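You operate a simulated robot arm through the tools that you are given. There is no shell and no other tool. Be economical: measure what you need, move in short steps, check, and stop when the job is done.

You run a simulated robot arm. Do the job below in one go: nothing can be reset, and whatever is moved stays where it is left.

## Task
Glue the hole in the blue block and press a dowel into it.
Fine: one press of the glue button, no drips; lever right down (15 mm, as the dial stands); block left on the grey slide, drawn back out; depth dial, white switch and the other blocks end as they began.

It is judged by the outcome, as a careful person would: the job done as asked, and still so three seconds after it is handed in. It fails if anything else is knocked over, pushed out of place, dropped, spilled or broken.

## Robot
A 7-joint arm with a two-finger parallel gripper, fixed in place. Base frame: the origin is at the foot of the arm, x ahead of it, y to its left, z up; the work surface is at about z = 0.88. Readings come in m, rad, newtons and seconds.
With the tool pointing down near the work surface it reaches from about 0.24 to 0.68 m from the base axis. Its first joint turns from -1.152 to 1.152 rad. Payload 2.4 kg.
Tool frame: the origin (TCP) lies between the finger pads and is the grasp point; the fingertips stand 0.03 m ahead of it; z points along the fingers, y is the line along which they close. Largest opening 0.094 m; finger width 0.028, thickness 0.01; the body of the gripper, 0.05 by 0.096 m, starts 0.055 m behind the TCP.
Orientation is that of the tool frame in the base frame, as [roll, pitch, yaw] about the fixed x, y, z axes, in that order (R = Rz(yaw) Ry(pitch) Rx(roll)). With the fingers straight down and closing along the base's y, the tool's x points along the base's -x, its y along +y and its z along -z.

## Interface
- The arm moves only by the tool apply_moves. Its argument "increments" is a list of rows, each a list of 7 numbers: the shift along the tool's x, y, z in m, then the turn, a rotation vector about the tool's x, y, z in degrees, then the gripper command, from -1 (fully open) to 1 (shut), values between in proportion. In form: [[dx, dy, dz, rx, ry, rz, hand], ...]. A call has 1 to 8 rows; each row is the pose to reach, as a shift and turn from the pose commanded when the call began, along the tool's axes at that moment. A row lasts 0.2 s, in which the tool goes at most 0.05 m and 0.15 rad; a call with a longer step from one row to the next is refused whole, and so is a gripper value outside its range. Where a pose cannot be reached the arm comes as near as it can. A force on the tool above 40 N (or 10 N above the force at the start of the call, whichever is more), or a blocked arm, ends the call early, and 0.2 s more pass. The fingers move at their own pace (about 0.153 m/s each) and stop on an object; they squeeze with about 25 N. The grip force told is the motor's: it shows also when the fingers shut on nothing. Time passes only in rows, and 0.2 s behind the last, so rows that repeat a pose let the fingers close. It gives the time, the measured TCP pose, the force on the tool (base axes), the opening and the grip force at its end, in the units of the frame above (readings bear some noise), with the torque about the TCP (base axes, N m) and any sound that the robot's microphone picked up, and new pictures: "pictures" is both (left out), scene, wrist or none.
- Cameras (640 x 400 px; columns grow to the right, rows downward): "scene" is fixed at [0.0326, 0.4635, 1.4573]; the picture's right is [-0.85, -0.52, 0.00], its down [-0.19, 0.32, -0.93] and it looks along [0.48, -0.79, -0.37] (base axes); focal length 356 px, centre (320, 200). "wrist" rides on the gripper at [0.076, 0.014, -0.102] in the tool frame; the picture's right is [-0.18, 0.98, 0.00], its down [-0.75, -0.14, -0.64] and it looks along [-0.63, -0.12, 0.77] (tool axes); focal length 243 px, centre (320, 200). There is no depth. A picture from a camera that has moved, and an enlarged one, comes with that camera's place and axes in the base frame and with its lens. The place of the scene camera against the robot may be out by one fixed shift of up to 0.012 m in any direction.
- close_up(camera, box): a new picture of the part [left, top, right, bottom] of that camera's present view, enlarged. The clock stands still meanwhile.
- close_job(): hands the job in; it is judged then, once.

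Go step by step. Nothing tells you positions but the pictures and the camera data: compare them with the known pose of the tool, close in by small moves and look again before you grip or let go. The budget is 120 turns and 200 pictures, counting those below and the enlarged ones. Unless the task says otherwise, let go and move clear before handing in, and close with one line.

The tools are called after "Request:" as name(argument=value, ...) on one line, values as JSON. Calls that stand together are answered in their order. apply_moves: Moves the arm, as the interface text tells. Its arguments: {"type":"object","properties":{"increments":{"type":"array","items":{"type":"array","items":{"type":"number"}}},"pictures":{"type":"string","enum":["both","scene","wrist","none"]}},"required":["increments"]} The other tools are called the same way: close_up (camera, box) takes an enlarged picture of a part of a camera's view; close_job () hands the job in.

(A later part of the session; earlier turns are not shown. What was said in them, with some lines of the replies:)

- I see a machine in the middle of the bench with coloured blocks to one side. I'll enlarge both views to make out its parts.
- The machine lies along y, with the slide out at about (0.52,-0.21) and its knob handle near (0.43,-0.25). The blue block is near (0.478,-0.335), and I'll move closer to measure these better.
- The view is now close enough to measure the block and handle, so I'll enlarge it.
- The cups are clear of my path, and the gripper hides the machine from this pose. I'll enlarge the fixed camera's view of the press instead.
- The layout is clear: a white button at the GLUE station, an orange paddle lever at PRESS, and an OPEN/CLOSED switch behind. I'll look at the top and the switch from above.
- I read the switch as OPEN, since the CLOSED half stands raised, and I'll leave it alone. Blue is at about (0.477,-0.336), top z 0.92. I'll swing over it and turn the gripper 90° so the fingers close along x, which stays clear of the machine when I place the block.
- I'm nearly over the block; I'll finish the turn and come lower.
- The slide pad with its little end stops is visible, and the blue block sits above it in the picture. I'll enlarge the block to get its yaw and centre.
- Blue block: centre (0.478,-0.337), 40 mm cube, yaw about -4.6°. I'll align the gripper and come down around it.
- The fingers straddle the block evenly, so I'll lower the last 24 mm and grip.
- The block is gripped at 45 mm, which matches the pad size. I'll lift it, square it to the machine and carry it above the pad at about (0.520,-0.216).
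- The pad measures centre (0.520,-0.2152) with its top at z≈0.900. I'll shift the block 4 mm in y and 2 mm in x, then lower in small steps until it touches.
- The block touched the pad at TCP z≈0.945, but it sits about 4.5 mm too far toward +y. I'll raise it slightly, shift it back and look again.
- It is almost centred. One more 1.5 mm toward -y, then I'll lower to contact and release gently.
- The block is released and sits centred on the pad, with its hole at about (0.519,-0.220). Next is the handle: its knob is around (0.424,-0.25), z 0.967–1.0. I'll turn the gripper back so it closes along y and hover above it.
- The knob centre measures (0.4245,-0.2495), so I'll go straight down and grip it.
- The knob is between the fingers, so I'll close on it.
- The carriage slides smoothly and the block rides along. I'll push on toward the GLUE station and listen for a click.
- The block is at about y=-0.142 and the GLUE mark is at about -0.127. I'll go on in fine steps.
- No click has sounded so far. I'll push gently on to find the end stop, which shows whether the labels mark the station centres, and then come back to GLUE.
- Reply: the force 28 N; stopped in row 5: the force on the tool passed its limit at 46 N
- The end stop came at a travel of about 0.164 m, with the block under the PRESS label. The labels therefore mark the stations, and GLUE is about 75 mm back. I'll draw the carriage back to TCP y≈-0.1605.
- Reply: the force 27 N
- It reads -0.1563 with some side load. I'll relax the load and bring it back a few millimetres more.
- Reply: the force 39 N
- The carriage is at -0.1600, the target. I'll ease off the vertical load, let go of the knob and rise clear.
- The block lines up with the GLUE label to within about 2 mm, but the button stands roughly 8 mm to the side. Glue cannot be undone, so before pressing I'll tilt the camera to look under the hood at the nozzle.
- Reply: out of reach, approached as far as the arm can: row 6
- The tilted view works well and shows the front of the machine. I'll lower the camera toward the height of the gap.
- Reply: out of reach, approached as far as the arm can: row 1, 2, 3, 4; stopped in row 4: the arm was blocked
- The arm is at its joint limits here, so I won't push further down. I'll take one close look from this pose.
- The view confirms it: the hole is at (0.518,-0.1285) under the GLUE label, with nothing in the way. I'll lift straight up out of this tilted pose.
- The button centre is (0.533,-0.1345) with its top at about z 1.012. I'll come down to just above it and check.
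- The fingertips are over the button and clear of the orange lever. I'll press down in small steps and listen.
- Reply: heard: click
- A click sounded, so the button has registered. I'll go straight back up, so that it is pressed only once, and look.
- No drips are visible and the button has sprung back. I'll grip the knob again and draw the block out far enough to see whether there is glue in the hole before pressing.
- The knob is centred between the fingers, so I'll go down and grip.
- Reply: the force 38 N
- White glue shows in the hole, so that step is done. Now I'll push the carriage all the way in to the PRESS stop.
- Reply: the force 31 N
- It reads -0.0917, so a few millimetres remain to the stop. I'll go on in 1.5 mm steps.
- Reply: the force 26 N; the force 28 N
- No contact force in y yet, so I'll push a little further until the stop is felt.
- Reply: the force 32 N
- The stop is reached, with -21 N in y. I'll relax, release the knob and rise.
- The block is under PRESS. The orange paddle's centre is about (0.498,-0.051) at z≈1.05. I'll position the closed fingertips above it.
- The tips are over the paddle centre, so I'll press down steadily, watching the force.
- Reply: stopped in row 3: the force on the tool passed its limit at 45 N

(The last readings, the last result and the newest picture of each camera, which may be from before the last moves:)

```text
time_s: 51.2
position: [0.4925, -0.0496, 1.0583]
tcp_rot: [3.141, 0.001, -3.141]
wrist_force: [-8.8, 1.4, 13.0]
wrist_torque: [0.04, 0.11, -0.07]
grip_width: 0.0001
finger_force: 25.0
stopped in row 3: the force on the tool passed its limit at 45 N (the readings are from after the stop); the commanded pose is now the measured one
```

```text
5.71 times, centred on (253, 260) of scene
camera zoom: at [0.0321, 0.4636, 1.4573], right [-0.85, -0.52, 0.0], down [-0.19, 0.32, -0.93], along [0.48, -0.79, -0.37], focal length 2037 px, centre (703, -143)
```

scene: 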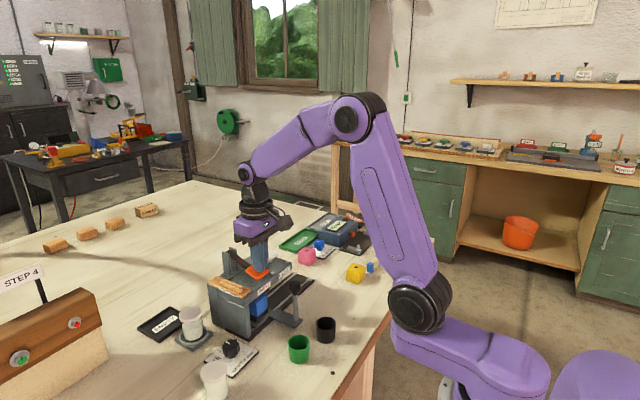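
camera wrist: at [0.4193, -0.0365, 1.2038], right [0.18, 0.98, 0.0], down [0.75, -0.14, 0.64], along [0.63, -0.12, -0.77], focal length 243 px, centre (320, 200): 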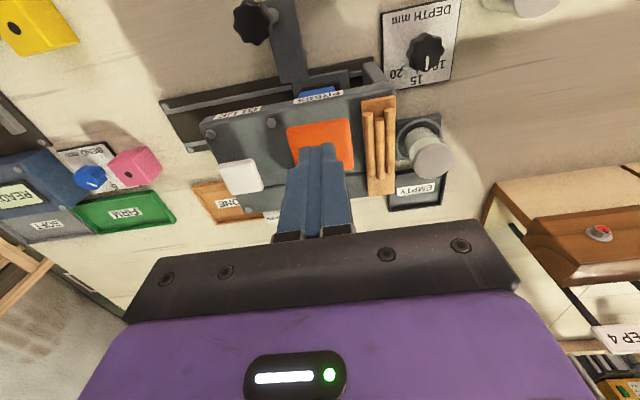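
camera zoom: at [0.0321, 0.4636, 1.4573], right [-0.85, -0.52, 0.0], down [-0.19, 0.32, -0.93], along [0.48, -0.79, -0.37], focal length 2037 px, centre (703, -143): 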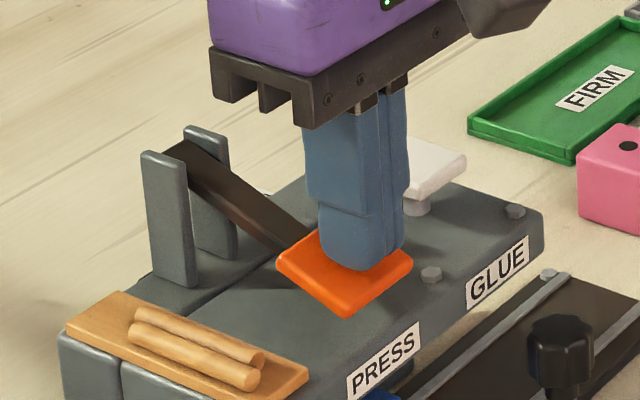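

A dowel has been fed, since only two remain on the rack, and the lever is partly down. The force limit stopped that call, so I'll continue in smaller steps to the bottom.

Request:
apply_moves(increments=[[0, 0, 0.001, 0, 0, 0, 1], [0, 0, 0.002, 0, 0, 0, 1], [0, 0, 0.003, 0, 0, 0, 1], [0, 0, 0.004, 0, 0, 0, 1], [0, 0, 0.005, 0, 0, 0, 1], [0, 0, 0.006, 0, 0, 0, 1]], pictures="none")

```text
time_s: 51.8
position: [0.4924, -0.0495, 1.0597]
tcp_rot: [3.141, 0.004, 3.14]
wrist_force: [-9.4, 0.9, 13.7]
wrist_torque: [0.07, 0.12, -0.07]
grip_width: 0.0001
finger_force: 25.2
stopped in row 2: the force on the tool passed its limit at 42 N (the readings are from after the stop); the commanded pose is now the measured one
```

It halted at nearly the same height, which suggests the depth stop. I'll confirm with a very slow, sustained press before letting the lever up.

Request:
apply_moves(increments=[[0, 0, 0.0004, 0, 0, 0, 1], [0, 0, 0.0008, 0, 0, 0, 1], [0, 0, 0.0012, 0, 0, 0, 1], [0, 0, 0.0015, 0, 0, 0, 1], [0, 0, 0.0018, 0, 0, 0, 1], [0, 0, 0.0021, 0, 0, 0, 1], [0, 0, 0.0024, 0, 0, 0, 1], [0, 0, 0.0024, 0, 0, 0, 1]], pictures="both")

Request:
close_up(camera="scene", box=[205, 235, 301, 305])

```text
time_s: 52.6
position: [0.4927, -0.0505, 1.0588]
tcp_rot: [-3.142, 0.005, -3.141]
wrist_force: [-9.7, -0.2, 13.0]
wrist_torque: [0.05, 0.12, -0.06]
grip_width: 0.0002
finger_force: 24.9
stopped in row 4: the force on the tool passed its limit at 41 N (the readings are from after the stop); the commanded pose is now the measured one
camera wrist: at [0.4154, -0.0361, 1.1607], right [0.18, 0.98, 0.0], down [0.75, -0.14, 0.64], along [0.63, -0.12, -0.76], focal length 243 px, centre (320, 200)
```

scene: 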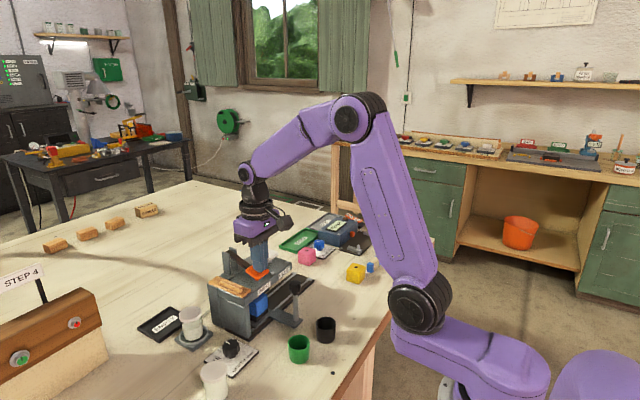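
wrist: 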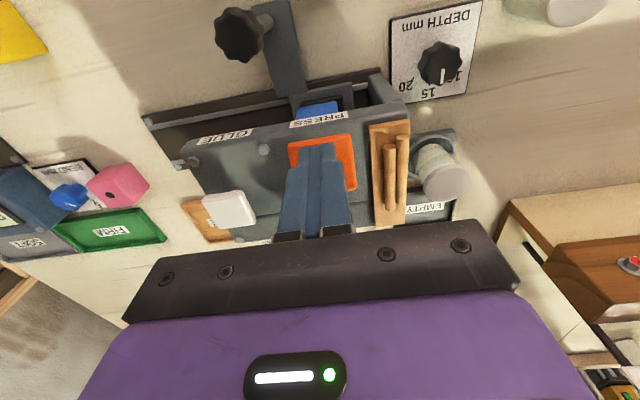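

```text
5.71 times, centred on (253, 270) of scene
camera zoom: at [0.0321, 0.4636, 1.4573], right [-0.85, -0.52, 0.0], down [-0.19, 0.32, -0.93], along [0.48, -0.79, -0.37], focal length 2037 px, centre (703, -200)
```

zoom: 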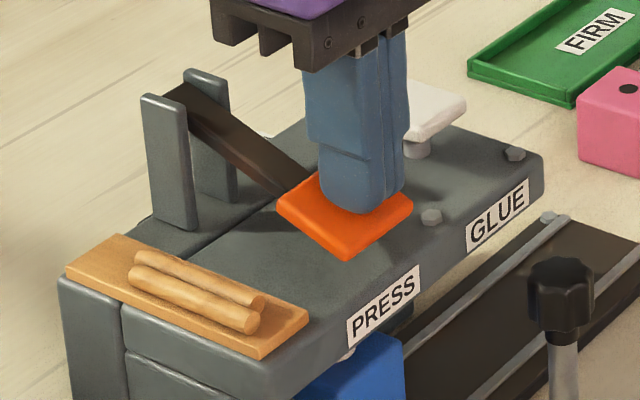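

The lever holds rigidly at the same height under 41 N, so it is right down. I'll lift away and look at the press area.

Request:
apply_moves(increments=[[0, 0, -0.01, 0, 0, 0, 1], [0, 0, -0.025, 0, 0, 0, 1], [0, 0, -0.06, 0, 0, 0, 1], [0.03, -0.01, -0.09, 0, 0, 0, 1]], pictures="both")

Request:
close_up(camera="scene", box=[205, 235, 301, 335])

```text
time_s: 53.6
position: [0.4634, -0.0602, 1.149]
tcp_rot: [-3.141, 0.006, 3.14]
wrist_force: [0.0, -0.5, 0.3]
wrist_torque: [0.0, -0.03, -0.01]
grip_width: 0.0
finger_force: 25.3
camera wrist: at [0.3853, -0.0467, 1.2514], right [0.18, 0.98, 0.0], down [0.75, -0.14, 0.65], along [0.63, -0.12, -0.76], focal length 243 px, centre (320, 200)
```

scene: 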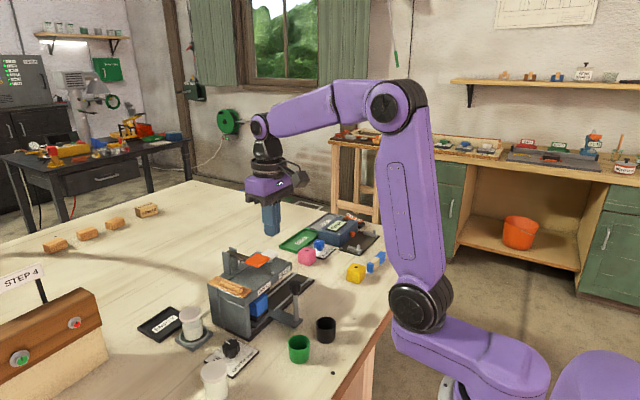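
wrist: 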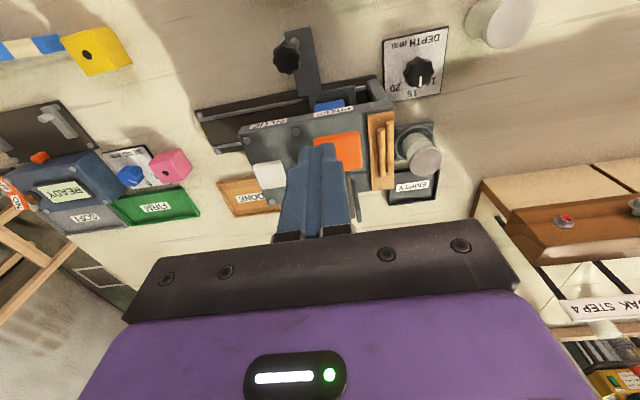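

```text
4.00 times, centred on (253, 285) of scene
camera zoom: at [0.0326, 0.4635, 1.4574], right [-0.85, -0.52, 0.0], down [-0.19, 0.32, -0.93], along [0.48, -0.79, -0.37], focal length 1426 px, centre (588, -140)
```

zoom: 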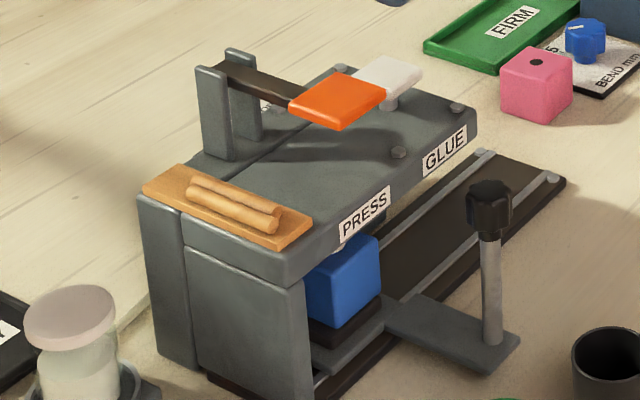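

The lever has sprung back and one dowel has been used. I'll return to the knob at about (0.424,-0.0838).

Request:
apply_moves(increments=[[0.02, -0.012, 0, 0, 0, 0, -0.3], [0.0395, -0.0236, 0.0, 0, 0, 0, -0.3], [0.0395, -0.0236, 0.04, 0, 0, 0, -0.3], [0.0395, -0.0236, 0.08, 0, 0, 0, -0.3]], pictures="wrist")

```text
time_s: 54.6
position: [0.4243, -0.0843, 1.0679]
tcp_rot: [3.14, 0.004, 3.139]
wrist_force: [0.1, -0.5, -0.9]
wrist_torque: [0.0, 0.0, -0.01]
grip_width: 0.0612
finger_force: 0.1
camera wrist: at [0.3472, -0.0702, 1.1693], right [0.18, 0.98, 0.0], down [0.75, -0.14, 0.65], along [0.64, -0.12, -0.76], focal length 243 px, centre (320, 200)
```

wrist: 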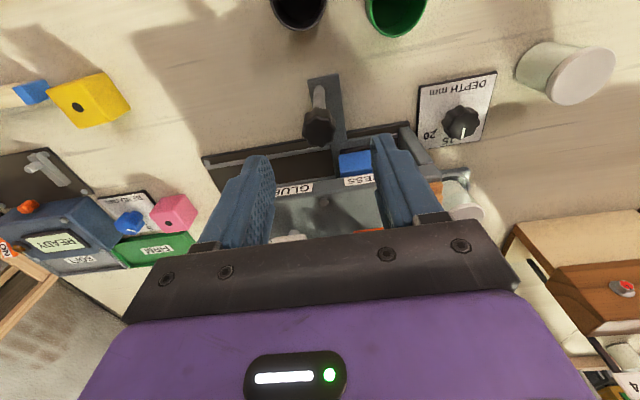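

The knob is well centred. I'll go down, grip it and draw the slide back out.

Request:
apply_moves(increments=[[0, 0, 0.04, 0, 0, 0, -0.3], [0, 0, 0.081, 0, 0, 0, -0.3], [0, 0, 0.081, 0, 0, 0, 0.3], [0, 0, 0.081, 0, 0, 0, 1], [0, 0, 0.081, 0, 0, 0, 1]], pictures="none")

Request:
apply_moves(increments=[[0, -0.01, 0, 0, 0, 0, 1], [0, -0.02, 0, 0, 0, 0, 1], [0, -0.032, 0, 0, 0, 0, 1], [0, -0.044, 0, 0, 0, 0, 1], [0, -0.056, 0, 0, 0, 0, 1], [0, -0.068, 0, 0, 0, 0, 1], [0, -0.08, 0, 0, 0, 0, 1]], pictures="none")

Request:
apply_moves(increments=[[0, -0.01, 0, 0, 0, 0, 1], [0, -0.022, 0, 0, 0, 0, 1], [0, -0.034, 0, 0, 0, 0, 1], [0, -0.046, 0, 0, 0, 0, 1], [0, -0.058, 0, 0, 0, 0, 1], [0, -0.07, 0, 0, 0, 0, 1], [0, -0.08, 0, 0, 0, 0, 1]], pictures="scene")

Request:
close_up(camera="scene", box=[255, 235, 351, 305])

```text
time_s: 55.8
position: [0.4235, -0.0847, 0.9868]
tcp_rot: [3.141, 0.006, 3.14]
wrist_force: [-1.4, -2.2, -11.0]
wrist_torque: [-0.02, -0.92, 0.05]
grip_width: 0.0243
finger_force: 45.0
```

```text
time_s: 57.4
position: [0.4247, -0.1658, 0.9863]
tcp_rot: [3.141, 0.004, -3.14]
wrist_force: [7.0, 0.6, -8.5]
wrist_torque: [0.07, 0.86, -0.04]
grip_width: 0.0243
finger_force: 45.3
```

```text
time_s: 59.0
position: [0.4241, -0.2441, 0.9852]
tcp_rot: [3.14, 0.005, -3.141]
wrist_force: [3.0, 0.6, -20.9]
wrist_torque: [-0.1, -0.31, -0.04]
grip_width: 0.0243
finger_force: 45.1
```

scene: 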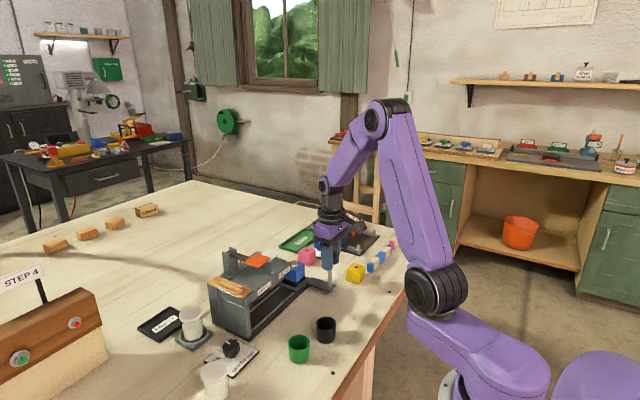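

```text
5.71 times, centred on (303, 270) of scene
camera zoom: at [0.033, 0.4634, 1.4574], right [-0.85, -0.52, 0.0], down [-0.19, 0.32, -0.93], along [0.48, -0.79, -0.37], focal length 2037 px, centre (417, -200)
```

zoom: 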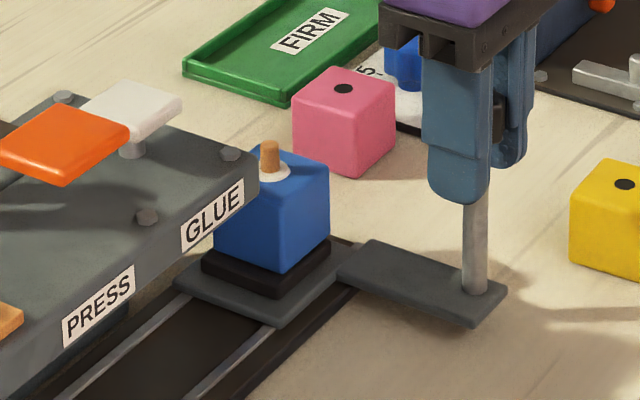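

The dowel stands in the glued hole. I'll draw the slide the last few millimetres to where it began, at -0.250.

Request:
apply_moves(increments=[[0, -0.002, 0, 0, 0, 0, 1], [0, -0.004, 0, 0, 0, 0, 1], [0, -0.0065, 0, 0, 0, 0, 1], [0, -0.0065, 0, 0, 0, 0, 1]], pictures="none")

```text
time_s: 60.0
position: [0.4237, -0.2499, 0.9867]
tcp_rot: [3.139, 0.004, -3.141]
wrist_force: [1.3, 2.8, -19.1]
wrist_torque: [0.1, 0.27, -0.01]
grip_width: 0.0242
finger_force: 44.9
```

Request:
apply_moves(increments=[[0, -0.0005, 0.0005, 0, 0, 0, 1], [0, -0.0005, 0.0005, 0, 0, 0, 0.3], [0, -0.0005, 0.0005, 0, 0, 0, -0.1], [0, -0.0005, 0.0005, 0, 0, 0, -0.3]], pictures="none")

Request:
apply_moves(increments=[[0, 0, -0.04, 0, 0, 0, -0.3], [0, 0, -0.08, 0, 0, 0, -0.3], [0, 0, -0.12, 0, 0, 0, -0.3], [0.02, 0, -0.16, 0, 0, 0, -0.3], [0.05, 0, -0.18, 0, 0, 0, -0.3]], pictures="both")

Request:
close_up(camera="scene", box=[255, 235, 351, 305])

Request:
close_up(camera="wrist", box=[270, 90, 470, 230])

```text
time_s: 61.0
position: [0.4232, -0.2499, 0.9853]
tcp_rot: [-3.14, 0.006, 3.141]
wrist_force: [0.0, 0.0, 0.2]
wrist_torque: [0.0, -0.04, -0.01]
grip_width: 0.0611
finger_force: 0.1
```

```text
time_s: 62.2
position: [0.3715, -0.2521, 1.1659]
tcp_rot: [3.14, 0.005, 3.14]
wrist_force: [-1.1, 0.1, -0.1]
wrist_torque: [0.02, 0.0, -0.02]
grip_width: 0.0611
finger_force: 0.1
camera wrist: at [0.295, -0.2369, 1.2686], right [0.18, 0.98, 0.0], down [0.75, -0.14, 0.65], along [0.63, -0.12, -0.76], focal length 243 px, centre (320, 200)
```

scene: 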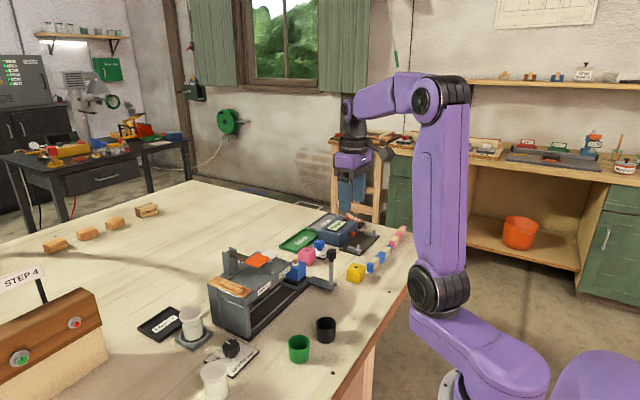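
wrist: 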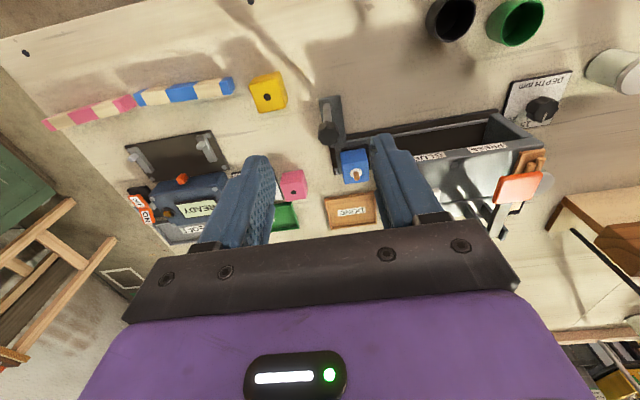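

```text
5.71 times, centred on (303, 270) of scene
camera zoom: at [0.0326, 0.4635, 1.4573], right [-0.85, -0.52, 0.0], down [-0.19, 0.32, -0.93], along [0.48, -0.79, -0.37], focal length 2037 px, centre (417, -200)
```

zoom: 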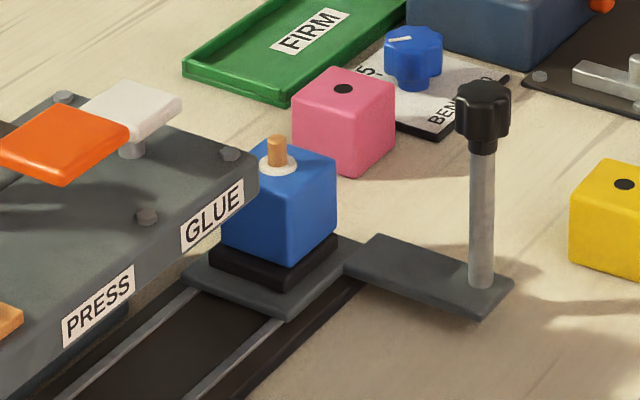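

```text
2.86 times, centred on (370, 160) of wrist
camera zoom: at [0.295, -0.2369, 1.2686], right [0.18, 0.98, 0.0], down [0.75, -0.14, 0.65], along [0.63, -0.12, -0.76], focal length 693 px, centre (177, 314)
```

zoom: 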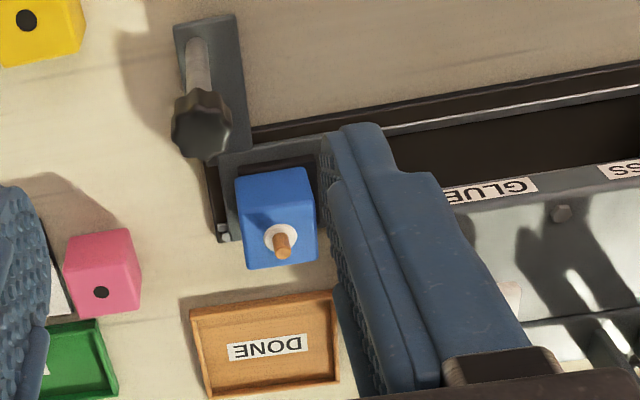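

The dowel stands glued in the blue block. The slide is back exactly where it started, and the gripper is open and clear. Nothing else has moved, so I'm handing in.

Request:
close_job()

```text
The job is handed in.
```

The blue block's hole is glued with one press of the button, and a dowel is pressed in with the lever held against its stop. The block is on the grey slide, drawn fully back out, and I left the depth dial, white switch and other blocks untouched.
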